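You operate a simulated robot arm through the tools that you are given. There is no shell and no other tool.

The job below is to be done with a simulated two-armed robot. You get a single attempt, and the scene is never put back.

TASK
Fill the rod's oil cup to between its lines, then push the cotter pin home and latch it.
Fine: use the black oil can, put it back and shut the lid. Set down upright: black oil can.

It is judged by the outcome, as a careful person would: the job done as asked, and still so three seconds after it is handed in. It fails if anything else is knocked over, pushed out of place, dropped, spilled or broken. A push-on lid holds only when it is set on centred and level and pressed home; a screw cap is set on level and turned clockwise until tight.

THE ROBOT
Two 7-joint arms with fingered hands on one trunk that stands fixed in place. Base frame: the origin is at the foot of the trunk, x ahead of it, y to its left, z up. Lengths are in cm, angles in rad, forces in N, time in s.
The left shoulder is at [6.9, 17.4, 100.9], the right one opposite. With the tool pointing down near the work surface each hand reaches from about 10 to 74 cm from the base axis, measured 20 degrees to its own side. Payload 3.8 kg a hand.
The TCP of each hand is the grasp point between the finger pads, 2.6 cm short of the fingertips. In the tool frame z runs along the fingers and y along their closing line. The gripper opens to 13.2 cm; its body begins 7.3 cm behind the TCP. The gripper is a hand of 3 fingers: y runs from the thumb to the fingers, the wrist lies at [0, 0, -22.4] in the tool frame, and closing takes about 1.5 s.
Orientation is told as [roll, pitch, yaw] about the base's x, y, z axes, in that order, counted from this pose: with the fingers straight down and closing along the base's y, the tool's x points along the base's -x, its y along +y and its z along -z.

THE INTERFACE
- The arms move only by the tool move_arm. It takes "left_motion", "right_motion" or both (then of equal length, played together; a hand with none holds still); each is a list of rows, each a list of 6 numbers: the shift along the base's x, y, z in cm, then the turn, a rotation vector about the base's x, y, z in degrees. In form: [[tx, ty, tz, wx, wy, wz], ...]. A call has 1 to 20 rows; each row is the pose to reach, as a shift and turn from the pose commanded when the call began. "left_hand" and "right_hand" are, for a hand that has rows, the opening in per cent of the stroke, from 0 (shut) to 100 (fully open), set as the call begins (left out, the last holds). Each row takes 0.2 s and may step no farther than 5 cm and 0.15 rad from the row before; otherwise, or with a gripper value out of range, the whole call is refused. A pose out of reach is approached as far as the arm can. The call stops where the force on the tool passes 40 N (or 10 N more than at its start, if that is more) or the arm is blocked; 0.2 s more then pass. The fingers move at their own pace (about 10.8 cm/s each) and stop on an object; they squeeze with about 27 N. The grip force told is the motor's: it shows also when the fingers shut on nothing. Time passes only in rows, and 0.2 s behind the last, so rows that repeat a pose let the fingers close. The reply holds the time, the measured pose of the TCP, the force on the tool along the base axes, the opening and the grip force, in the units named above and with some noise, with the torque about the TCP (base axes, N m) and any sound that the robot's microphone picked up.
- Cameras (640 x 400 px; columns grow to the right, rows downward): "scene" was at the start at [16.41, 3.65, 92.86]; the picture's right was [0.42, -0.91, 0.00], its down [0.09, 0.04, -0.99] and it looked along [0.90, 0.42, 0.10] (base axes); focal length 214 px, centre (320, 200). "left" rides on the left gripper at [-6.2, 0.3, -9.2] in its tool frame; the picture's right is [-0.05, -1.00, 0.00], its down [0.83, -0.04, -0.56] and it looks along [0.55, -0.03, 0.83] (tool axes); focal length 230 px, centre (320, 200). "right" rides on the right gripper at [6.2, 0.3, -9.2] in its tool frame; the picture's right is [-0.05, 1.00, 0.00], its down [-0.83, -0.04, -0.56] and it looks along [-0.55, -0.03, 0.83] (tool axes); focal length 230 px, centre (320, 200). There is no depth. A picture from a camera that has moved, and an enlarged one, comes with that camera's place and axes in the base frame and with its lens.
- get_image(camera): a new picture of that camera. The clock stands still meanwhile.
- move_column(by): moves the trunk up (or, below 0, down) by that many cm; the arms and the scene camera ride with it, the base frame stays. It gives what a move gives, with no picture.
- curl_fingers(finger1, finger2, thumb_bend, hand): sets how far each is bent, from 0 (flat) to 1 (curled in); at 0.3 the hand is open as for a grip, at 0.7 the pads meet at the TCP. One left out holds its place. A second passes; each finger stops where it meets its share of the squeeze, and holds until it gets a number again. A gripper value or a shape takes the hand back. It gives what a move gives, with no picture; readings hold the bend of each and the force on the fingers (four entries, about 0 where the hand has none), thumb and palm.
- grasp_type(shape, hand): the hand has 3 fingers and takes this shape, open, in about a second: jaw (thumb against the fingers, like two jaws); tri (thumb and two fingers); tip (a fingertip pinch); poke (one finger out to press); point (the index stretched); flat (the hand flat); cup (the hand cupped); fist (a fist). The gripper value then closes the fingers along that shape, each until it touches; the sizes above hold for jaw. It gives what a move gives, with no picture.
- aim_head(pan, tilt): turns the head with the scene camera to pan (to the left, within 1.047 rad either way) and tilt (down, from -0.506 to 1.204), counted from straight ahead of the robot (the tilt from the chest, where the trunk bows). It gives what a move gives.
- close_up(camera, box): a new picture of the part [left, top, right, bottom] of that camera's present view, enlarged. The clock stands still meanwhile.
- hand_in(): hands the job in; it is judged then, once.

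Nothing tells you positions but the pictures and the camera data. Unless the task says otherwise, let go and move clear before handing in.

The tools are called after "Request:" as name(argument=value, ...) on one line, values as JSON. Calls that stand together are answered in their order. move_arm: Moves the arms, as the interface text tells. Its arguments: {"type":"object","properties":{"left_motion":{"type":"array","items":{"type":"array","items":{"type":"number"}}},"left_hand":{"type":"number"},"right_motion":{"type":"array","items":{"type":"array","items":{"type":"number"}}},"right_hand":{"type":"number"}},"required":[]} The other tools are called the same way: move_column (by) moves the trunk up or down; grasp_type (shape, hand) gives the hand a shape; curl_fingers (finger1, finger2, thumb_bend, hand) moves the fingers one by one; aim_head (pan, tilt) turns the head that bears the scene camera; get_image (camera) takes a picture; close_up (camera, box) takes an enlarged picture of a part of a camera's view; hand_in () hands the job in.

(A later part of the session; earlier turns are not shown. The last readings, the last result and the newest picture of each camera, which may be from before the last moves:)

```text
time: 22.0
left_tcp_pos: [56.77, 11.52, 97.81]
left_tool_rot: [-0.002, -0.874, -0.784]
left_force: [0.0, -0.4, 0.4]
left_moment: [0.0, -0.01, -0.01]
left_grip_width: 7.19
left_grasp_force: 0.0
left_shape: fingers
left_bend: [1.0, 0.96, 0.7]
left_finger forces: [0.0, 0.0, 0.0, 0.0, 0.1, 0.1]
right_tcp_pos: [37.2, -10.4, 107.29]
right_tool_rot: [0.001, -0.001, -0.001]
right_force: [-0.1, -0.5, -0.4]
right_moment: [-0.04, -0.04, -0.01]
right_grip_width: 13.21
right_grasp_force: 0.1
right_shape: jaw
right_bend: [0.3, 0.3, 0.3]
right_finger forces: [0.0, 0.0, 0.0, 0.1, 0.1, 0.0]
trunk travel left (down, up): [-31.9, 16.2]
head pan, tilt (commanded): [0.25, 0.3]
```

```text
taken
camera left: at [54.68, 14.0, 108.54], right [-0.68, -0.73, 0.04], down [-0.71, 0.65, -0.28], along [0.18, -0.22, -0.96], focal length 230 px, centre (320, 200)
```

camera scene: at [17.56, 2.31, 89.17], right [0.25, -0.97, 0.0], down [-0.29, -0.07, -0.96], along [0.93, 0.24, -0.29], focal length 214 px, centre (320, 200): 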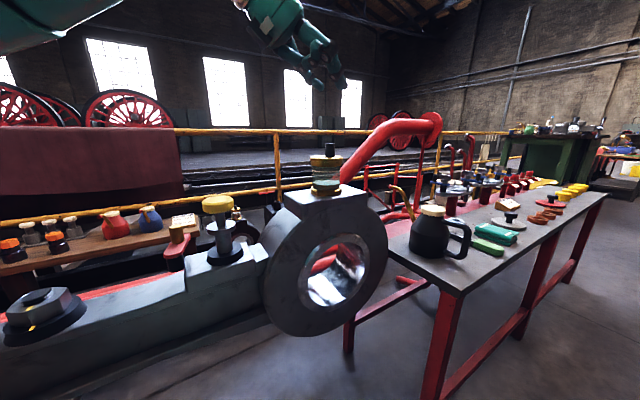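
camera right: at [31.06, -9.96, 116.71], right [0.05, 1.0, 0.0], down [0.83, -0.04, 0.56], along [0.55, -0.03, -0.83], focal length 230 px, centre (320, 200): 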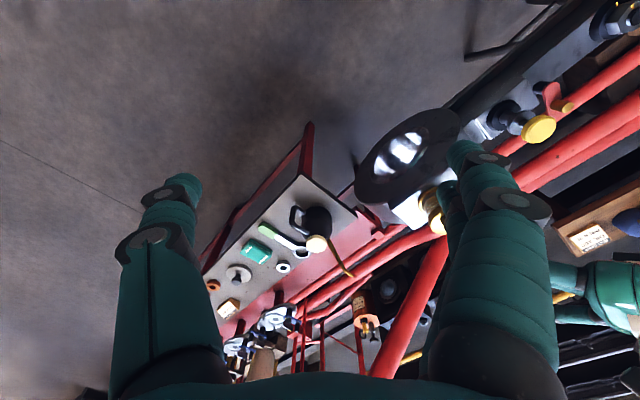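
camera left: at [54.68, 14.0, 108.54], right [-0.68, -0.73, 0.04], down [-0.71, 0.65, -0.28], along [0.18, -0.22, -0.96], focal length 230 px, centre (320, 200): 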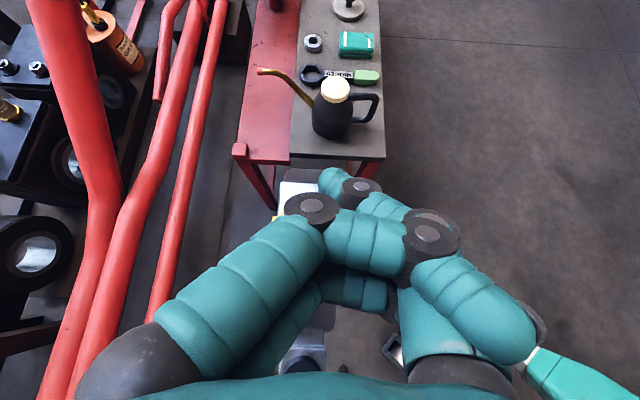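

Still wrapped. I look at the hand from the head camera to understand what is blocking what.

Request:
close_up(camera="scene", box=[220, 0, 370, 100])

Request:
close_up(camera="left", box=[240, 140, 560, 400])

```text
4.00 times, centred on (295, 50) of scene
camera zoom: at [17.57, 2.31, 89.16], right [0.25, -0.97, 0.0], down [-0.29, -0.07, -0.96], along [0.93, 0.24, -0.3], focal length 858 px, centre (420, 800)
```

zoom: 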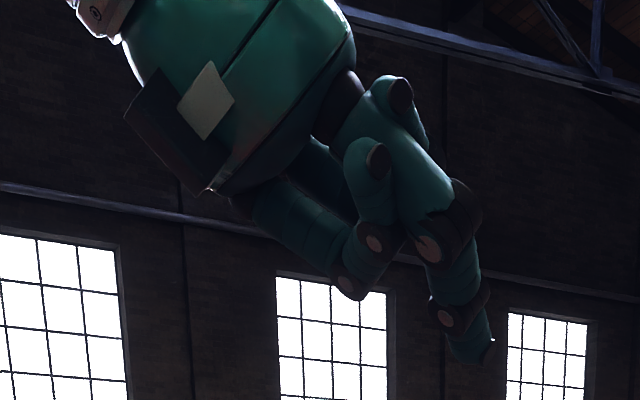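

```text
1.54 times, centred on (400, 270) of left
camera zoom: at [54.68, 14.0, 108.54], right [-0.68, -0.73, 0.04], down [-0.71, 0.65, -0.28], along [0.18, -0.22, -0.96], focal length 354 px, centre (197, 92)
```

zoom: 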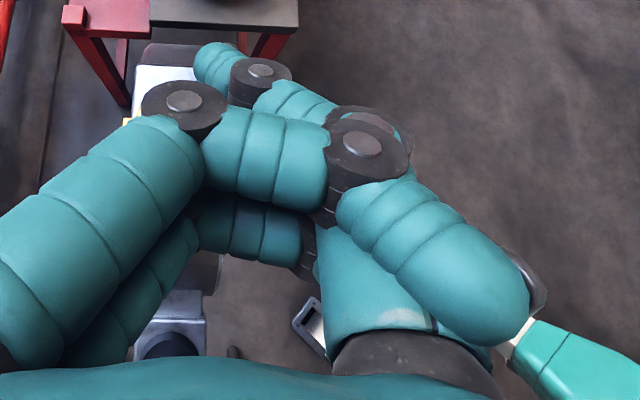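

Both fingers straddle the thumb. I open the thumb first with the fingers fully curled, then look.

Request:
curl_fingers(hand="left", finger1=1.0, finger2=1.0, thumb_bend=0.4)

Request:
curl_fingers(hand="left", finger1=1.0, finger2=1.0, thumb_bend=0.0)

Request:
close_up(camera="scene", box=[220, 0, 370, 100])

Request:
close_up(camera="left", box=[240, 140, 560, 400])

```text
time: 23.0
left_tcp_pos: [56.65, 11.42, 97.8]
left_tool_rot: [-0.002, -0.874, -0.784]
left_force: [-0.1, -0.7, 0.1]
left_moment: [0.02, 0.01, -0.01]
left_grip_width: 7.73
left_grasp_force: 0.0
left_shape: fingers
left_bend: [1.0, 0.98, 0.4]
left_finger forces: [0.1, 0.1, 0.0, 0.0, 0.0, 0.1]
right_tcp_pos: [37.2, -10.33, 107.15]
right_tool_rot: [0.0, 0.001, -0.001]
right_force: [-0.1, 0.0, 0.7]
right_moment: [-0.02, -0.01, 0.02]
right_grip_width: 13.19
right_grasp_force: 0.0
right_shape: jaw
right_bend: [0.3, 0.3, 0.3]
right_finger forces: [0.0, 0.1, 0.0, 0.0, 0.0, 0.0]
trunk travel left (down, up): [-31.9, 16.2]
head pan, tilt (commanded): [0.25, 0.3]
```

```text
time: 24.0
left_tcp_pos: [56.72, 11.49, 97.79]
left_tool_rot: [0.0, -0.873, -0.784]
left_force: [0.6, 0.8, 0.2]
left_moment: [-0.01, 0.01, 0.0]
left_grip_width: 7.82
left_grasp_force: 0.1
left_shape: fingers
left_bend: [0.98, 0.95, 0.16]
left_finger forces: [0.0, 0.0, 0.0, 0.0, 0.0, 0.0]
right_tcp_pos: [37.18, -10.34, 107.26]
right_tool_rot: [0.0, 0.0, 0.0]
right_force: [-1.0, 0.5, -0.3]
right_moment: [0.02, 0.0, 0.01]
right_grip_width: 13.19
right_grasp_force: 0.2
right_shape: jaw
right_bend: [0.3, 0.3, 0.3]
right_finger forces: [0.0, 0.0, 0.0, 0.0, 0.0, 0.0]
trunk travel left (down, up): [-31.9, 16.2]
head pan, tilt (commanded): [0.25, 0.3]
```

```text
4.00 times, centred on (295, 50) of scene
camera zoom: at [17.57, 2.31, 89.16], right [0.25, -0.97, 0.0], down [-0.29, -0.07, -0.96], along [0.93, 0.24, -0.3], focal length 858 px, centre (420, 800)
```

zoom: 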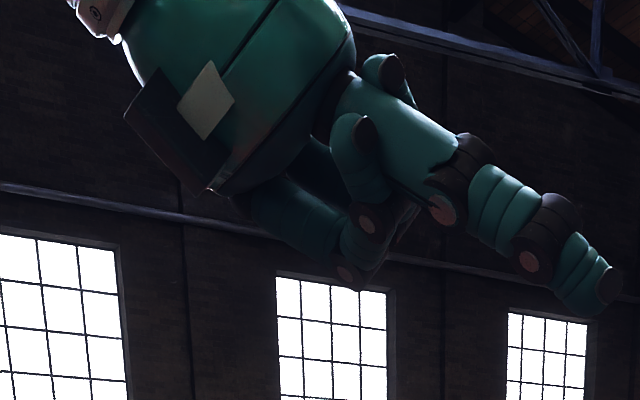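

```text
1.54 times, centred on (400, 270) of left
camera zoom: at [54.68, 14.0, 108.54], right [-0.68, -0.73, 0.04], down [-0.71, 0.65, -0.28], along [0.18, -0.22, -0.96], focal length 354 px, centre (197, 92)
```

zoom: 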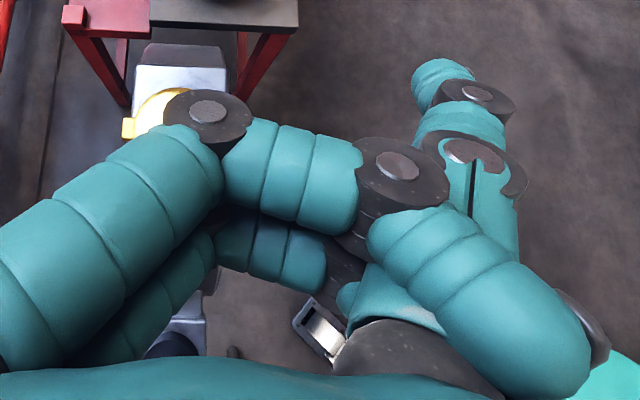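

The thumb is open now with the fingertips beside its base. I command both fingers open and let a few seconds pass.

Request:
curl_fingers(hand="left", finger1=0.3, thumb_bend=0.0)

Request:
curl_fingers(hand="left", finger1=0.2, finger2=0.3, thumb_bend=0.0)

Request:
curl_fingers(hand="left", finger1=0.2, finger2=0.0, thumb_bend=0.3)

Request:
close_up(camera="scene", box=[220, 0, 370, 100])

```text
time: 25.0
left_tcp_pos: [56.75, 11.49, 97.85]
left_tool_rot: [-0.001, -0.873, -0.783]
left_force: [0.4, -0.6, 0.4]
left_moment: [0.02, 0.03, 0.01]
left_grip_width: 7.56
left_grasp_force: 0.1
left_shape: fingers
left_bend: [0.96, 0.95, 0.16]
left_finger forces: [0.1, 0.0, 0.0, 0.0, 0.0, 0.0]
right_tcp_pos: [37.27, -10.27, 107.31]
right_tool_rot: [-0.001, 0.0, 0.002]
right_force: [-0.4, 0.2, -0.4]
right_moment: [0.01, -0.03, 0.0]
right_grip_width: 13.17
right_grasp_force: 0.1
right_shape: jaw
right_bend: [0.3, 0.3, 0.3]
right_finger forces: [0.0, 0.0, 0.0, 0.0, 0.1, 0.0]
trunk travel left (down, up): [-31.9, 16.2]
head pan, tilt (commanded): [0.25, 0.3]
```

```text
time: 26.0
left_tcp_pos: [56.63, 11.61, 97.82]
left_tool_rot: [-0.001, -0.873, -0.785]
left_force: [-0.8, 0.7, 0.4]
left_moment: [-0.02, 0.0, 0.01]
left_grip_width: 7.5
left_grasp_force: 0.0
left_shape: fingers
left_bend: [0.95, 0.9, 0.13]
left_finger forces: [0.0, 0.1, 0.1, 0.0, 0.0, 0.0]
right_tcp_pos: [37.12, -10.3, 107.26]
right_tool_rot: [0.001, 0.0, 0.0]
right_force: [-0.6, -1.0, -0.3]
right_moment: [0.0, 0.01, -0.02]
right_grip_width: 13.19
right_grasp_force: 0.1
right_shape: jaw
right_bend: [0.3, 0.3, 0.3]
right_finger forces: [0.1, 0.1, 0.0, 0.0, 0.1, 0.0]
trunk travel left (down, up): [-31.9, 16.2]
head pan, tilt (commanded): [0.25, 0.3]
```

```text
time: 27.0
left_tcp_pos: [56.67, 11.46, 97.79]
left_tool_rot: [-0.002, -0.873, -0.784]
left_force: [-0.3, 0.4, -0.9]
left_moment: [-0.04, -0.03, 0.01]
left_grip_width: 7.52
left_grasp_force: 0.0
left_shape: fingers
left_bend: [0.96, 0.91, 0.3]
left_finger forces: [0.1, 0.0, 0.0, 0.0, 0.0, 0.0]
right_tcp_pos: [37.16, -10.39, 107.25]
right_tool_rot: [0.0, 0.0, -0.001]
right_force: [0.4, -0.2, 0.0]
right_moment: [0.01, 0.01, 0.01]
right_grip_width: 13.18
right_grasp_force: 0.0
right_shape: jaw
right_bend: [0.3, 0.3, 0.3]
right_finger forces: [0.0, 0.1, 0.0, 0.0, 0.1, 0.1]
trunk travel left (down, up): [-31.9, 16.2]
head pan, tilt (commanded): [0.25, 0.3]
```

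```text
4.00 times, centred on (295, 50) of scene
camera zoom: at [17.57, 2.31, 89.16], right [0.25, -0.97, 0.0], down [-0.29, -0.07, -0.96], along [0.93, 0.24, -0.3], focal length 858 px, centre (420, 800)
```

zoom: 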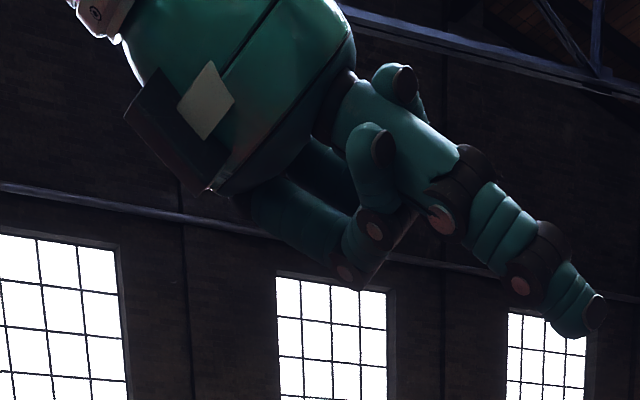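

The fingers are jammed around the thumb. I let the gripper command drive the hand fully open for a couple of seconds.

Request:
move_arm(left_motion=[[0, 0, 0, 0, 0, 0], [0, 0, 0, 0, 0, 0], [0, 0, 0, 0, 0, 0], [0, 0, 0, 0, 0, 0], [0, 0, 0, 0, 0, 0], [0, 0, 0, 0, 0, 0], [0, 0, 0, 0, 0, 0], [0, 0, 0, 0, 0, 0], [0, 0, 0, 0, 0, 0], [0, 0, 0, 0, 0, 0]], left_hand=100)

Request:
grasp_type(shape="flat", hand="left")

Request:
close_up(camera="scene", box=[220, 0, 370, 100])

```text
time: 29.2
left_tcp_pos: [56.77, 11.55, 97.87]
left_tool_rot: [-0.001, -0.873, -0.783]
left_force: [-0.5, 0.6, 0.3]
left_moment: [0.01, 0.03, 0.0]
left_grip_width: 0.0
left_grasp_force: 0.1
left_shape: fist
left_bend: [1.0, 1.0, 0.54]
left_finger forces: [0.1, 0.0, 0.0, 0.1, 0.0, 0.0]
right_tcp_pos: [37.1, -10.28, 107.11]
right_tool_rot: [-0.001, 0.001, -0.001]
right_force: [-0.4, -0.7, 0.3]
right_moment: [-0.03, 0.01, -0.01]
right_grip_width: 13.19
right_grasp_force: 0.1
right_shape: jaw
right_bend: [0.3, 0.3, 0.3]
right_finger forces: [0.0, 0.0, 0.0, 0.0, 0.0, 0.0]
trunk travel left (down, up): [-31.9, 16.2]
head pan, tilt (commanded): [0.25, 0.3]
```

```text
time: 30.1
left_tcp_pos: [56.75, 11.57, 97.84]
left_tool_rot: [-0.002, -0.872, -0.784]
left_force: [0.2, 0.3, -0.5]
left_moment: [0.02, -0.03, 0.01]
left_grip_width: 12.59
left_grasp_force: 0.1
left_shape: flat
left_bend: [0.53, 0.55, 0.32]
left_finger forces: [0.1, 0.1, 0.0, 0.1, 0.0, 0.0]
right_tcp_pos: [37.16, -10.38, 107.17]
right_tool_rot: [0.001, -0.001, 0.0]
right_force: [0.6, 0.0, 0.6]
right_moment: [0.03, 0.01, 0.0]
right_grip_width: 13.18
right_grasp_force: 0.0
right_shape: jaw
right_bend: [0.3, 0.3, 0.3]
right_finger forces: [0.0, 0.1, 0.1, 0.0, 0.1, 0.1]
trunk travel left (down, up): [-31.9, 16.2]
head pan, tilt (commanded): [0.25, 0.3]
```

```text
4.00 times, centred on (295, 50) of scene
camera zoom: at [17.57, 2.31, 89.16], right [0.25, -0.97, 0.0], down [-0.29, -0.07, -0.96], along [0.93, 0.24, -0.3], focal length 858 px, centre (420, 800)
```

zoom: 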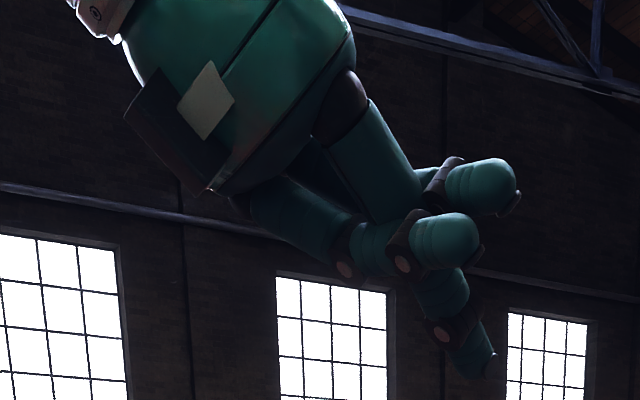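

The "flat" shape is freeing the fingers. I give it more time and check.

Request:
grasp_type(shape="flat", hand="left")

Request:
close_up(camera="scene", box=[220, 0, 370, 100])

```text
time: 31.0
left_tcp_pos: [56.67, 11.54, 97.86]
left_tool_rot: [-0.001, -0.873, -0.784]
left_force: [-0.2, -0.3, -0.3]
left_moment: [-0.01, -0.01, -0.02]
left_grip_width: 12.62
left_grasp_force: 0.0
left_shape: flat
left_bend: [0.53, 0.54, 0.32]
left_finger forces: [0.0, 0.0, 0.0, 0.0, 0.0, 0.0]
right_tcp_pos: [37.17, -10.34, 107.33]
right_tool_rot: [-0.001, 0.0, 0.0]
right_force: [0.5, 0.0, 0.4]
right_moment: [0.01, -0.01, -0.03]
right_grip_width: 13.2
right_grasp_force: 0.1
right_shape: jaw
right_bend: [0.3, 0.3, 0.3]
right_finger forces: [0.0, 0.1, 0.0, 0.0, 0.1, 0.1]
trunk travel left (down, up): [-31.9, 16.2]
head pan, tilt (commanded): [0.25, 0.3]
```

```text
4.00 times, centred on (295, 50) of scene
camera zoom: at [17.57, 2.31, 89.16], right [0.25, -0.97, 0.0], down [-0.29, -0.07, -0.96], along [0.93, 0.24, -0.3], focal length 858 px, centre (420, 800)
```

zoom: 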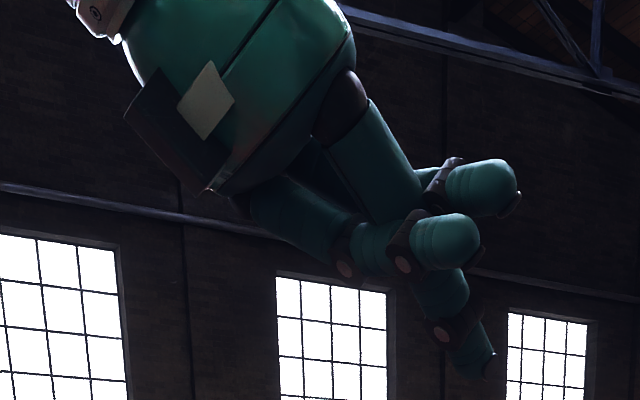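

Progress, but thumb and fingers still interlock halfway. I wiggle the thumb inward while commanding the fingers flat.

Request:
curl_fingers(hand="left", finger1=0.0, finger2=0.0, thumb_bend=0.6)

Request:
curl_fingers(hand="left", finger1=0.0, finger2=0.0, thumb_bend=0.9)

Request:
close_up(camera="scene", box=[220, 0, 370, 100])

```text
time: 32.0
left_tcp_pos: [56.74, 11.65, 97.79]
left_tool_rot: [-0.002, -0.873, -0.784]
left_force: [-0.4, 0.9, 0.4]
left_moment: [0.0, -0.01, -0.02]
left_grip_width: 6.16
left_grasp_force: 0.0
left_shape: fingers
left_bend: [0.16, 0.16, 0.6]
left_finger forces: [0.0, 0.0, 0.0, 0.1, 0.0, 0.0]
right_tcp_pos: [37.21, -10.4, 107.28]
right_tool_rot: [0.001, 0.001, -0.001]
right_force: [0.9, 0.4, 0.5]
right_moment: [0.01, -0.01, -0.01]
right_grip_width: 13.19
right_grasp_force: 0.2
right_shape: jaw
right_bend: [0.3, 0.3, 0.3]
right_finger forces: [0.0, 0.0, 0.1, 0.1, 0.0, 0.1]
trunk travel left (down, up): [-31.9, 16.2]
head pan, tilt (commanded): [0.25, 0.3]
```

```text
time: 33.0
left_tcp_pos: [56.66, 11.42, 97.77]
left_tool_rot: [-0.002, -0.873, -0.784]
left_force: [-0.5, 0.2, -0.6]
left_moment: [-0.02, 0.03, 0.03]
left_grip_width: 6.94
left_grasp_force: 0.1
left_shape: fingers
left_bend: [0.12, 0.12, 0.9]
left_finger forces: [0.1, 0.0, 0.1, 0.0, 0.1, 0.0]
right_tcp_pos: [37.16, -10.3, 107.26]
right_tool_rot: [0.0, 0.0, -0.001]
right_force: [0.3, 0.1, -0.4]
right_moment: [0.06, 0.0, 0.02]
right_grip_width: 13.19
right_grasp_force: 0.0
right_shape: jaw
right_bend: [0.3, 0.3, 0.3]
right_finger forces: [0.0, 0.1, 0.0, 0.0, 0.0, 0.1]
trunk travel left (down, up): [-31.9, 16.2]
head pan, tilt (commanded): [0.25, 0.3]
```

```text
4.00 times, centred on (295, 50) of scene
camera zoom: at [17.57, 2.31, 89.16], right [0.25, -0.97, 0.0], down [-0.29, -0.07, -0.96], along [0.93, 0.24, -0.3], focal length 858 px, centre (420, 800)
```

zoom: 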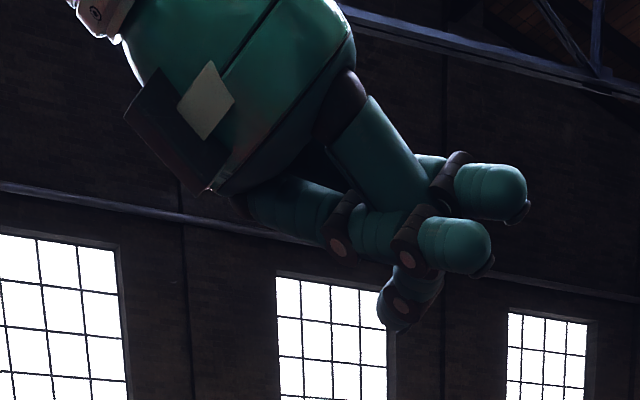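

The fingers are nearly free at the base. I bring fingers and thumb to matching half bends so only the tips cross, then open together.

Request:
curl_fingers(hand="left", finger1=0.1, finger2=0.1, thumb_bend=0.5)

Request:
close_up(camera="scene", box=[220, 0, 370, 100])

Request:
close_up(camera="left", box=[240, 140, 560, 400])

```text
time: 34.0
left_tcp_pos: [56.62, 11.6, 97.77]
left_tool_rot: [-0.002, -0.872, -0.784]
left_force: [0.1, 0.3, -0.1]
left_moment: [-0.01, 0.01, 0.01]
left_grip_width: 6.0
left_grasp_force: 0.0
left_shape: fingers
left_bend: [0.21, 0.21, 0.51]
left_finger forces: [0.1, 0.1, 0.1, 0.0, 0.1, 0.0]
right_tcp_pos: [37.18, -10.3, 107.27]
right_tool_rot: [0.0, 0.001, 0.0]
right_force: [0.7, 0.1, -0.3]
right_moment: [0.0, -0.01, 0.03]
right_grip_width: 13.2
right_grasp_force: 0.1
right_shape: jaw
right_bend: [0.3, 0.3, 0.3]
right_finger forces: [0.0, 0.0, 0.0, 0.0, 0.0, 0.0]
trunk travel left (down, up): [-31.9, 16.2]
head pan, tilt (commanded): [0.25, 0.3]
```

```text
4.00 times, centred on (295, 50) of scene
camera zoom: at [17.57, 2.31, 89.16], right [0.25, -0.97, 0.0], down [-0.29, -0.07, -0.96], along [0.93, 0.24, -0.3], focal length 858 px, centre (420, 800)
```

zoom: 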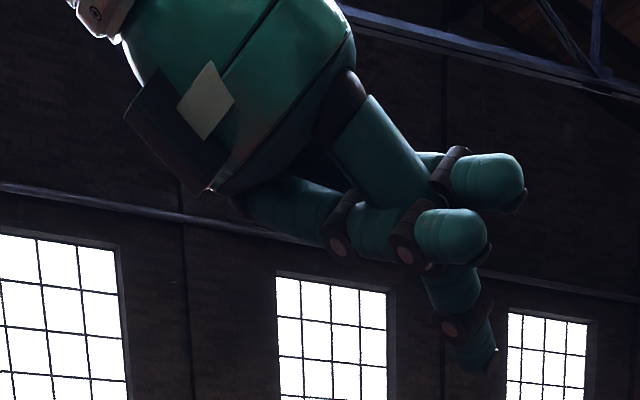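

```text
1.54 times, centred on (400, 270) of left
camera zoom: at [54.68, 14.0, 108.54], right [-0.68, -0.73, 0.04], down [-0.71, 0.65, -0.28], along [0.18, -0.22, -0.96], focal length 354 px, centre (197, 92)
```

zoom: 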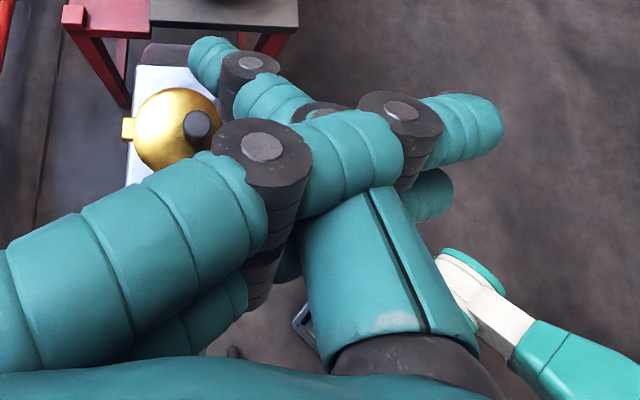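

Thumb still sits between the two fingers. I try the "tri" shape, which may spread the fingers apart, then "jaw".

Request:
grasp_type(shape="tri", hand="left")

Request:
close_up(camera="left", box=[240, 140, 560, 400])

Request:
grasp_type(shape="cup", hand="left")

Request:
close_up(camera="left", box=[240, 140, 560, 400])

```text
time: 34.9
left_tcp_pos: [56.64, 11.55, 97.7]
left_tool_rot: [-0.003, -0.873, -0.782]
left_force: [0.2, -0.3, 0.4]
left_moment: [0.02, -0.01, 0.01]
left_grip_width: 5.79
left_grasp_force: 0.1
left_shape: tri
left_bend: [0.54, 0.55, 0.31]
left_finger forces: [0.0, 0.0, 0.0, 0.1, 0.1, 0.0]
right_tcp_pos: [37.33, -10.28, 107.31]
right_tool_rot: [-0.001, 0.0, 0.0]
right_force: [0.6, -0.4, -0.1]
right_moment: [0.01, 0.0, -0.02]
right_grip_width: 13.19
right_grasp_force: 0.0
right_shape: jaw
right_bend: [0.3, 0.3, 0.3]
right_finger forces: [0.0, 0.1, 0.1, 0.0, 0.1, 0.1]
trunk travel left (down, up): [-31.9, 16.2]
head pan, tilt (commanded): [0.25, 0.3]
```

```text
1.54 times, centred on (400, 270) of left
camera zoom: at [54.68, 14.0, 108.54], right [-0.68, -0.73, 0.04], down [-0.71, 0.65, -0.28], along [0.18, -0.22, -0.96], focal length 354 px, centre (197, 92)
```

zoom: 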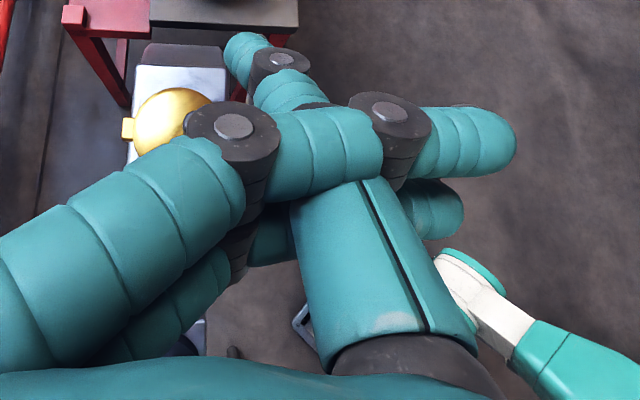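

```text
time: 35.8
left_tcp_pos: [56.69, 11.62, 97.87]
left_tool_rot: [-0.001, -0.872, -0.783]
left_force: [-0.1, 0.6, 0.3]
left_moment: [0.01, -0.02, 0.04]
left_grip_width: 0.0
left_grasp_force: 0.2
left_shape: cup
left_bend: [0.41, 0.42, 0.3]
left_finger forces: [0.1, 0.0, 0.0, 0.1, 0.0, 0.1]
right_tcp_pos: [37.23, -10.4, 107.34]
right_tool_rot: [0.0, 0.0, 0.001]
right_force: [0.0, -0.5, 0.4]
right_moment: [0.03, 0.02, -0.01]
right_grip_width: 13.18
right_grasp_force: 0.0
right_shape: jaw
right_bend: [0.3, 0.3, 0.3]
right_finger forces: [0.0, 0.0, 0.1, 0.1, 0.1, 0.0]
trunk travel left (down, up): [-31.9, 16.2]
head pan, tilt (commanded): [0.25, 0.3]
```

```text
1.54 times, centred on (400, 270) of left
camera zoom: at [54.68, 14.0, 108.54], right [-0.68, -0.73, 0.04], down [-0.71, 0.65, -0.28], along [0.18, -0.22, -0.96], focal length 354 px, centre (197, 92)
```

zoom: 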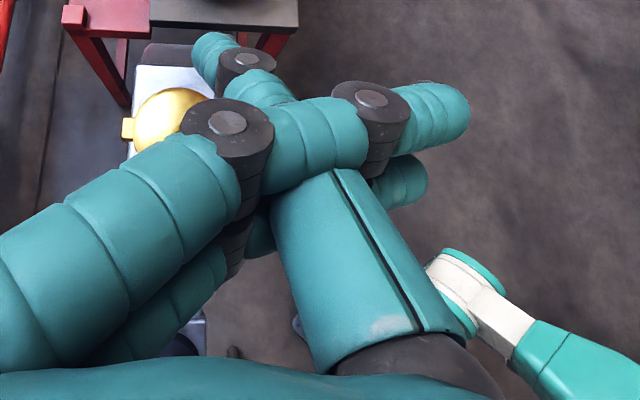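

Still interlocked. One more try: the "tip" shape, which keeps the end joints in a different posture, then jaw fully open.

Request:
curl_fingers(hand="left", finger1=0.6, finger2=0.6, thumb_bend=0.0)

Request:
close_up(camera="left", box=[240, 140, 560, 400])

Request:
curl_fingers(hand="left", finger1=0.8, finger2=0.8, thumb_bend=0.0)

Request:
close_up(camera="left", box=[240, 140, 560, 400])

```text
time: 36.8
left_tcp_pos: [56.74, 11.58, 97.82]
left_tool_rot: [-0.003, -0.873, -0.783]
left_force: [0.6, 1.1, -0.3]
left_moment: [-0.03, -0.02, 0.04]
left_grip_width: 6.01
left_grasp_force: 0.0
left_shape: fingers
left_bend: [0.66, 0.66, 0.16]
left_finger forces: [0.1, 0.0, 0.1, 0.1, 0.0, 0.0]
right_tcp_pos: [37.07, -10.33, 107.36]
right_tool_rot: [0.0, 0.001, 0.0]
right_force: [-0.6, -0.6, -0.6]
right_moment: [0.02, -0.02, 0.01]
right_grip_width: 13.17
right_grasp_force: 0.0
right_shape: jaw
right_bend: [0.3, 0.3, 0.3]
right_finger forces: [0.0, 0.0, 0.0, 0.0, 0.0, 0.1]
trunk travel left (down, up): [-31.9, 16.2]
head pan, tilt (commanded): [0.25, 0.3]
```

```text
1.54 times, centred on (400, 270) of left
camera zoom: at [54.68, 14.0, 108.54], right [-0.68, -0.73, 0.04], down [-0.71, 0.65, -0.28], along [0.18, -0.22, -0.96], focal length 354 px, centre (197, 92)
```

zoom: 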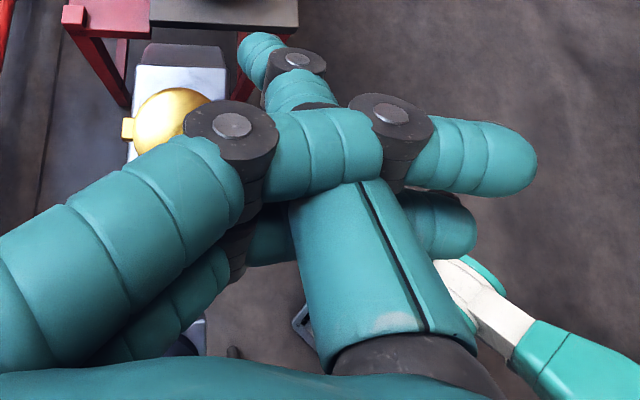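

```text
time: 37.8
left_tcp_pos: [56.67, 11.55, 97.88]
left_tool_rot: [-0.002, -0.872, -0.784]
left_force: [1.0, -0.1, 0.1]
left_moment: [0.03, 0.04, 0.01]
left_grip_width: 6.69
left_grasp_force: 0.1
left_shape: fingers
left_bend: [0.79, 0.79, 0.15]
left_finger forces: [0.0, 0.0, 0.0, 0.0, 0.0, 0.1]
right_tcp_pos: [37.16, -10.4, 107.27]
right_tool_rot: [-0.001, 0.0, 0.0]
right_force: [-0.5, 0.3, -0.2]
right_moment: [0.04, 0.0, -0.01]
right_grip_width: 13.22
right_grasp_force: 0.0
right_shape: jaw
right_bend: [0.3, 0.3, 0.3]
right_finger forces: [0.1, 0.0, 0.1, 0.0, 0.0, 0.1]
trunk travel left (down, up): [-31.9, 16.2]
head pan, tilt (commanded): [0.25, 0.3]
```

```text
1.54 times, centred on (400, 270) of left
camera zoom: at [54.68, 14.0, 108.54], right [-0.68, -0.73, 0.04], down [-0.71, 0.65, -0.28], along [0.18, -0.22, -0.96], focal length 354 px, centre (197, 92)
```

zoom: 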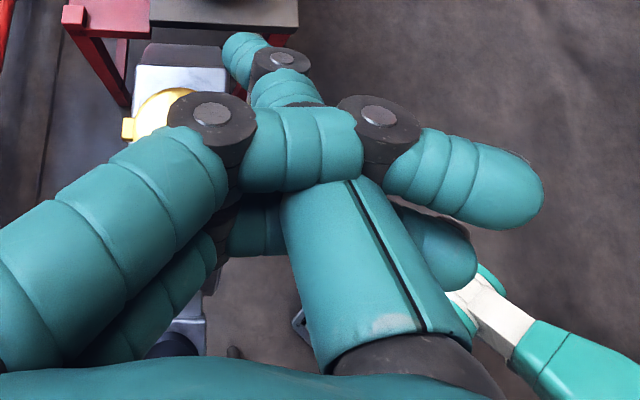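

I return to the configuration where only the fingertip links overlap the thumb (fingers fully in, thumb out), then open everything from there.

Request:
curl_fingers(hand="left", finger1=1.0, finger2=1.0, thumb_bend=0.5)

Request:
curl_fingers(hand="left", finger1=1.0, finger2=1.0, thumb_bend=0.0)

Request:
curl_fingers(hand="left", finger1=0.0, finger2=1.0, thumb_bend=0.0)

Request:
close_up(camera="left", box=[240, 140, 560, 400])

```text
time: 38.8
left_tcp_pos: [56.55, 11.51, 97.84]
left_tool_rot: [-0.001, -0.872, -0.784]
left_force: [-0.2, 0.5, -0.9]
left_moment: [-0.02, 0.01, 0.01]
left_grip_width: 7.52
left_grasp_force: 0.1
left_shape: fingers
left_bend: [0.89, 0.89, 0.5]
left_finger forces: [0.0, 0.0, 0.0, 0.1, 0.0, 0.1]
right_tcp_pos: [37.15, -10.41, 107.31]
right_tool_rot: [0.001, -0.001, 0.002]
right_force: [0.5, -0.6, 0.0]
right_moment: [0.03, 0.01, -0.02]
right_grip_width: 13.2
right_grasp_force: 0.1
right_shape: jaw
right_bend: [0.3, 0.3, 0.3]
right_finger forces: [0.0, 0.1, 0.1, 0.0, 0.1, 0.0]
trunk travel left (down, up): [-31.9, 16.2]
head pan, tilt (commanded): [0.25, 0.3]
```

```text
time: 39.8
left_tcp_pos: [56.65, 11.53, 97.87]
left_tool_rot: [-0.002, -0.872, -0.784]
left_force: [0.9, 0.2, -0.1]
left_moment: [-0.03, 0.0, -0.01]
left_grip_width: 7.22
left_grasp_force: 0.0
left_shape: fingers
left_bend: [0.9, 0.9, 0.17]
left_finger forces: [0.0, 0.0, 0.1, 0.0, 0.0, 0.1]
right_tcp_pos: [37.13, -10.27, 107.29]
right_tool_rot: [0.002, -0.001, 0.0]
right_force: [0.3, 1.0, 0.7]
right_moment: [0.01, -0.01, 0.0]
right_grip_width: 13.18
right_grasp_force: 0.1
right_shape: jaw
right_bend: [0.3, 0.3, 0.3]
right_finger forces: [0.1, 0.0, 0.0, 0.0, 0.0, 0.0]
trunk travel left (down, up): [-31.9, 16.2]
head pan, tilt (commanded): [0.25, 0.3]
```

```text
time: 40.8
left_tcp_pos: [56.59, 11.33, 97.77]
left_tool_rot: [-0.001, -0.871, -0.783]
left_force: [0.3, 0.3, 0.2]
left_moment: [0.02, 0.0, 0.03]
left_grip_width: 6.0
left_grasp_force: 0.1
left_shape: fingers
left_bend: [0.63, 0.86, 0.17]
left_finger forces: [0.0, 0.1, 0.0, 0.1, 0.0, 0.0]
right_tcp_pos: [37.17, -10.35, 107.35]
right_tool_rot: [-0.001, 0.002, -0.001]
right_force: [-0.1, 0.2, -0.4]
right_moment: [-0.01, 0.03, 0.0]
right_grip_width: 13.16
right_grasp_force: 0.0
right_shape: jaw
right_bend: [0.3, 0.3, 0.3]
right_finger forces: [0.0, 0.0, 0.0, 0.1, 0.0, 0.1]
trunk travel left (down, up): [-31.9, 16.2]
head pan, tilt (commanded): [0.25, 0.3]
```

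```text
1.54 times, centred on (400, 270) of left
camera zoom: at [54.68, 14.0, 108.54], right [-0.68, -0.73, 0.04], down [-0.71, 0.65, -0.28], along [0.18, -0.22, -0.96], focal length 354 px, centre (197, 92)
```

zoom: 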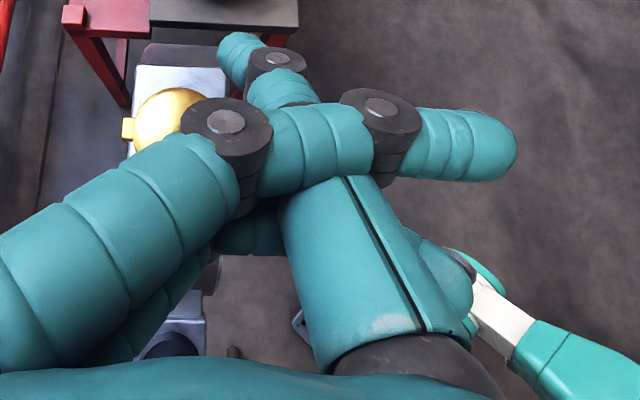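

One last attempt to free the hand with the jaw shape held fully open for a while; otherwise I'll go on and use the left hand only as a pressing fist.

Request:
grasp_type(shape="jaw", hand="left")

Request:
move_arm(left_motion=[[0, 0, 0, 0, 0, 0], [0, 0, 0, 0, 0, 0], [0, 0, 0, 0, 0, 0], [0, 0, 0, 0, 0, 0], [0, 0, 0, 0, 0, 0], [0, 0, 0, 0, 0, 0], [0, 0, 0, 0, 0, 0], [0, 0, 0, 0, 0, 0], [0, 0, 0, 0, 0, 0], [0, 0, 0, 0, 0, 0]], left_hand=100)

Request:
close_up(camera="left", box=[240, 140, 560, 400])

```text
time: 41.7
left_tcp_pos: [56.62, 11.49, 97.85]
left_tool_rot: [-0.002, -0.871, -0.784]
left_force: [-0.4, -0.7, -0.2]
left_moment: [-0.04, -0.04, -0.02]
left_grip_width: 5.85
left_grasp_force: 0.0
left_shape: jaw
left_bend: [0.58, 0.63, 0.3]
left_finger forces: [0.0, 0.0, 0.1, 0.1, 0.0, 0.0]
right_tcp_pos: [37.15, -10.35, 107.38]
right_tool_rot: [0.0, 0.0, 0.0]
right_force: [-0.7, 0.0, -1.0]
right_moment: [-0.04, -0.01, 0.0]
right_grip_width: 13.21
right_grasp_force: 0.1
right_shape: jaw
right_bend: [0.3, 0.3, 0.3]
right_finger forces: [0.1, 0.0, 0.0, 0.1, 0.0, 0.0]
trunk travel left (down, up): [-31.9, 16.2]
head pan, tilt (commanded): [0.25, 0.3]
```

```text
time: 43.9
left_tcp_pos: [56.64, 11.5, 97.72]
left_tool_rot: [-0.002, -0.873, -0.784]
left_force: [0.6, 0.1, 0.0]
left_moment: [-0.01, -0.03, -0.01]
left_grip_width: 5.78
left_grasp_force: 0.0
left_shape: jaw
left_bend: [0.58, 0.62, 0.3]
left_finger forces: [0.0, 0.0, 0.0, 0.0, 0.0, 0.1]
right_tcp_pos: [37.19, -10.26, 107.41]
right_tool_rot: [0.0, 0.0, -0.001]
right_force: [0.8, 0.1, 0.7]
right_moment: [0.01, -0.04, -0.02]
right_grip_width: 13.17
right_grasp_force: 0.1
right_shape: jaw
right_bend: [0.3, 0.3, 0.3]
right_finger forces: [0.1, 0.0, 0.1, 0.0, 0.0, 0.0]
trunk travel left (down, up): [-31.9, 16.2]
head pan, tilt (commanded): [0.25, 0.3]
```

```text
1.54 times, centred on (400, 270) of left
camera zoom: at [54.68, 14.0, 108.54], right [-0.68, -0.73, 0.04], down [-0.71, 0.65, -0.28], along [0.18, -0.22, -0.96], focal length 354 px, centre (197, 92)
```

zoom: 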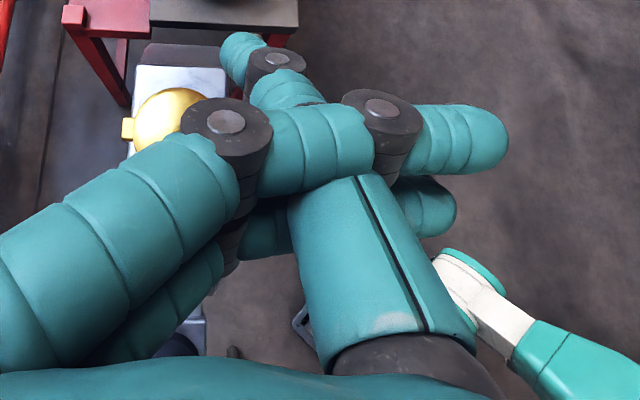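

The thumb knuckle is what blocks the fingers. I try thumb fully curled with fingers flat for a couple of seconds.

Request:
curl_fingers(hand="left", finger1=0.0, finger2=0.0, thumb_bend=1.0)

Request:
curl_fingers(hand="left", finger1=0.0, finger2=0.0, thumb_bend=1.0)

Request:
close_up(camera="left", box=[240, 140, 560, 400])

```text
time: 44.9
left_tcp_pos: [56.76, 11.57, 97.79]
left_tool_rot: [-0.001, -0.872, -0.784]
left_force: [0.0, 0.2, -0.6]
left_moment: [-0.01, 0.04, 0.01]
left_grip_width: 7.02
left_grasp_force: 0.0
left_shape: fingers
left_bend: [0.08, 0.11, 0.98]
left_finger forces: [0.0, 0.0, 0.0, 0.0, 0.0, 0.0]
right_tcp_pos: [37.15, -10.37, 107.31]
right_tool_rot: [0.0, 0.0, 0.0]
right_force: [0.9, 0.5, -0.5]
right_moment: [-0.02, 0.01, 0.02]
right_grip_width: 13.21
right_grasp_force: 0.0
right_shape: jaw
right_bend: [0.3, 0.3, 0.3]
right_finger forces: [0.1, 0.1, 0.0, 0.0, 0.0, 0.0]
trunk travel left (down, up): [-31.9, 16.2]
head pan, tilt (commanded): [0.25, 0.3]
```

```text
time: 45.9
left_tcp_pos: [56.69, 11.63, 97.82]
left_tool_rot: [-0.003, -0.873, -0.784]
left_force: [0.8, 0.2, 0.2]
left_moment: [-0.02, 0.0, 0.02]
left_grip_width: 7.03
left_grasp_force: 0.0
left_shape: fingers
left_bend: [0.09, 0.11, 0.98]
left_finger forces: [0.1, 0.1, 0.0, 0.0, 0.0, 0.0]
right_tcp_pos: [37.22, -10.31, 107.32]
right_tool_rot: [0.002, 0.0, 0.0]
right_force: [0.3, 0.4, 0.0]
right_moment: [0.02, 0.01, 0.02]
right_grip_width: 13.19
right_grasp_force: 0.1
right_shape: jaw
right_bend: [0.3, 0.3, 0.3]
right_finger forces: [0.0, 0.0, 0.0, 0.0, 0.0, 0.0]
trunk travel left (down, up): [-31.9, 16.2]
head pan, tilt (commanded): [0.25, 0.3]
```

```text
1.54 times, centred on (400, 270) of left
camera zoom: at [54.68, 14.0, 108.54], right [-0.68, -0.73, 0.04], down [-0.71, 0.65, -0.28], along [0.18, -0.22, -0.96], focal length 354 px, centre (197, 92)
```

zoom: 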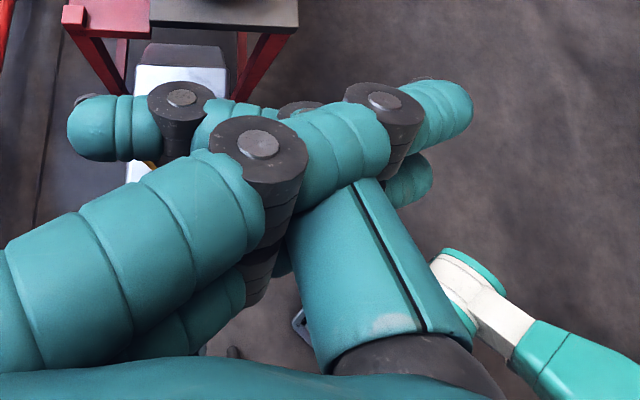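

The left fingers stay locked, so I will use that hand only as a fist for pressing; the right hand will do the gripping. I park the left hand back at its starting place as a fist and bring the right hand to a pre-grasp above the lid's peg.

Request:
grasp_type(shape="fist", hand="left")

Request:
move_arm(left_motion=[[-2.3, 1.7, 1.2, 2, 4.7, 4.2], [-4.5, 3.4, 2.4, 3.9, 9.5, 8.4], [-6.8, 5.1, 3.6, 5.9, 14.2, 12.6], [-9, 6.8, 4.8, 7.8, 18.9, 16.8], [-11.3, 8.5, 6, 9.8, 23.7, 21], [-13.6, 10.2, 7.2, 11.8, 28.4, 25.2], [-15.8, 11.9, 8.4, 13.7, 33.1, 29.4], [-18.1, 13.6, 9.6, 15.7, 37.8, 33.6], [-20.3, 15.3, 10.8, 17.6, 42.6, 37.8], [-22.6, 17.0, 12, 19.6, 47.3, 42]])

Request:
move_arm(right_motion=[[1.9, 2.0, -1.2, 1.8, -4.3, 4.3], [3.8, 4.0, -2.4, 3.5, -8.5, 8.5], [5.7, 6.0, -3.6, 5.3, -12.8, 12.8], [7.6, 8.0, -4.8, 7.0, -17.0, 17.0], [9.5, 10.0, -6.0, 8.8, -21.3, 21.3], [11.4, 12.0, -7.2, 10.6, -25.6, 25.6], [13.3, 14.0, -8.4, 12.3, -29.8, 29.8], [15.2, 16.0, -9.6, 14.1, -34.1, 34.1], [17.1, 18.0, -10.8, 15.8, -38.3, 38.3], [19.0, 20.0, -11.5, 17.6, -42.6, 42.6]], right_hand=60)

Request:
get_image(camera="right")

Request:
get_image(camera="scene")

```text
time: 46.8
left_tcp_pos: [56.67, 11.48, 97.79]
left_tool_rot: [-0.002, -0.873, -0.784]
left_force: [-0.1, -0.9, 0.4]
left_moment: [0.02, 0.03, -0.02]
left_grip_width: 0.0
left_grasp_force: 0.0
left_shape: fist
left_bend: [1.0, 1.0, 1.0]
left_finger forces: [0.1, 0.1, 0.0, 0.0, 0.1, 0.1]
right_tcp_pos: [37.25, -10.28, 107.27]
right_tool_rot: [-0.001, 0.0, 0.002]
right_force: [0.4, 0.2, 0.2]
right_moment: [-0.01, 0.0, 0.04]
right_grip_width: 13.2
right_grasp_force: 0.1
right_shape: jaw
right_bend: [0.3, 0.3, 0.3]
right_finger forces: [0.0, 0.0, 0.0, 0.0, 0.0, 0.1]
trunk travel left (down, up): [-31.9, 16.2]
head pan, tilt (commanded): [0.25, 0.3]
```

```text
time: 49.0
left_tcp_pos: [34.06, 28.68, 109.64]
left_tool_rot: [-0.003, -0.003, -0.001]
left_force: [-0.8, -0.3, 0.4]
left_moment: [-0.01, -0.02, 0.02]
left_grip_width: 0.0
left_grasp_force: 0.2
left_shape: fist
left_bend: [1.0, 1.0, 1.0]
left_finger forces: [0.0, 0.0, 0.0, 0.1, 0.0, 0.0]
right_tcp_pos: [37.26, -10.38, 107.35]
right_tool_rot: [0.0, -0.001, 0.002]
right_force: [0.8, -0.3, -0.5]
right_moment: [-0.05, 0.0, 0.01]
right_grip_width: 13.17
right_grasp_force: 0.0
right_shape: jaw
right_bend: [0.3, 0.3, 0.3]
right_finger forces: [0.1, 0.2, 0.1, 0.0, 0.1, 0.1]
trunk travel left (down, up): [-31.9, 16.2]
head pan, tilt (commanded): [0.25, 0.3]
```

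```text
time: 51.2
left_tcp_pos: [34.13, 28.8, 109.64]
left_tool_rot: [-0.001, -0.001, 0.001]
left_force: [-0.8, -0.3, 0.1]
left_moment: [-0.01, -0.01, 0.02]
left_grip_width: 0.0
left_grasp_force: 0.1
left_shape: fist
left_bend: [1.0, 1.0, 1.0]
left_finger forces: [0.0, 0.0, 0.1, 0.1, 0.1, 0.0]
right_tcp_pos: [56.25, 9.93, 95.78]
right_tool_rot: [-0.002, -0.785, 0.789]
right_force: [-0.1, 0.4, 0.1]
right_moment: [0.02, -0.01, 0.03]
right_grip_width: 7.96
right_grasp_force: 0.0
right_shape: jaw
right_bend: [0.71, 0.71, 0.71]
right_finger forces: [0.0, 0.1, 0.1, 0.1, 0.0, 0.0]
trunk travel left (down, up): [-31.9, 16.2]
head pan, tilt (commanded): [0.25, 0.3]
```

```text
taken
camera right: at [48.29, 2.42, 98.11], right [-0.68, 0.73, 0.04], down [0.17, 0.11, 0.98], along [0.71, 0.67, -0.2], focal length 230 px, centre (320, 200)
```

right: 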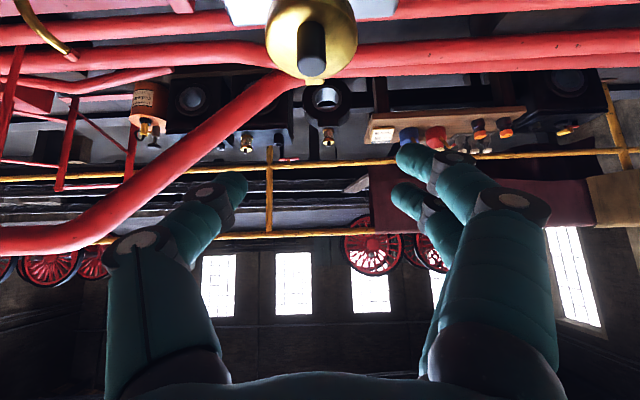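

```text
taken
camera scene: at [17.58, 2.31, 89.16], right [0.25, -0.97, 0.0], down [-0.29, -0.07, -0.96], along [0.93, 0.24, -0.3], focal length 214 px, centre (320, 200)
```

scene: 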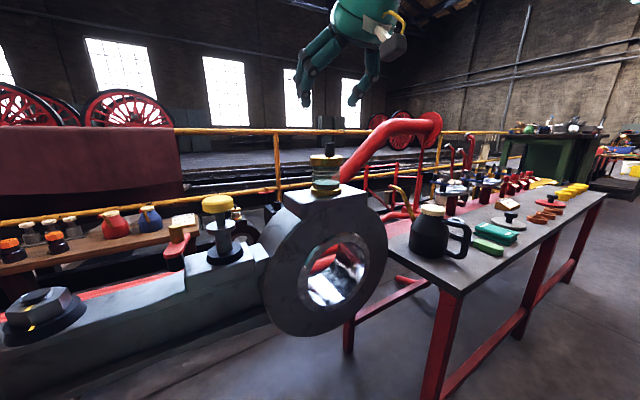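

The lid's peg sits just a few mm to the right of my finger centre line. I descend most of the way and check.

Request:
move_arm(right_motion=[[0.1, -0.1, -2, 0, 0, 0], [0.2, -0.15, -4, 0, 0, 0], [0.2, -0.15, -5.5, 0, 0, 0], [0.2, -0.15, -6.5, 0, 0, 0]])

Request:
close_up(camera="right", box=[180, 0, 460, 200])

Request:
close_up(camera="scene", box=[270, 60, 400, 200])

```text
time: 52.2
left_tcp_pos: [34.1, 28.73, 109.6]
left_tool_rot: [0.001, -0.001, 0.002]
left_force: [-0.3, 0.0, 0.4]
left_moment: [-0.02, -0.04, -0.02]
left_grip_width: 0.0
left_grasp_force: 0.1
left_shape: fist
left_bend: [1.0, 1.0, 1.0]
left_finger forces: [0.1, 0.0, 0.0, 0.1, 0.0, 0.0]
right_tcp_pos: [56.41, 9.68, 89.39]
right_tool_rot: [0.0, -0.785, 0.785]
right_force: [0.0, 0.7, -0.2]
right_moment: [-0.03, -0.02, 0.03]
right_grip_width: 7.98
right_grasp_force: 0.0
right_shape: jaw
right_bend: [0.71, 0.71, 0.71]
right_finger forces: [0.0, 0.1, 0.1, 0.1, 0.0, 0.0]
trunk travel left (down, up): [-31.9, 16.2]
head pan, tilt (commanded): [0.25, 0.3]
```

```text
2.00 times, centred on (320, 100) of right
camera zoom: at [48.44, 2.35, 91.67], right [-0.68, 0.73, 0.04], down [0.17, 0.11, 0.98], along [0.71, 0.67, -0.2], focal length 460 px, centre (320, 400)
```

zoom: 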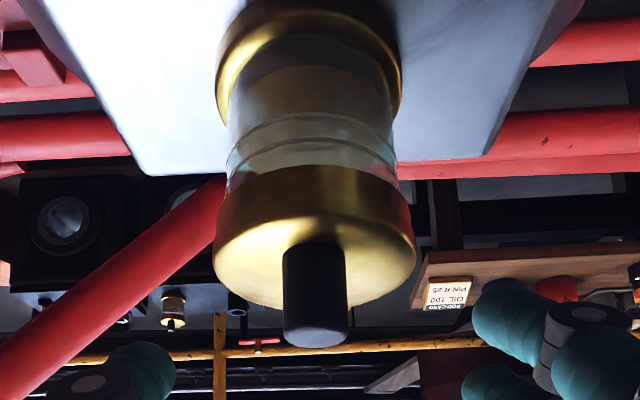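

```text
2.86 times, centred on (335, 130) of scene
camera zoom: at [17.57, 2.3, 89.16], right [0.25, -0.97, 0.0], down [-0.29, -0.07, -0.96], along [0.93, 0.24, -0.3], focal length 613 px, centre (277, 400)
```

zoom: 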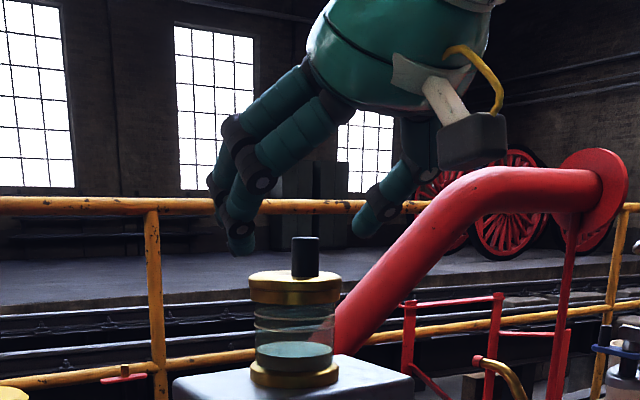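

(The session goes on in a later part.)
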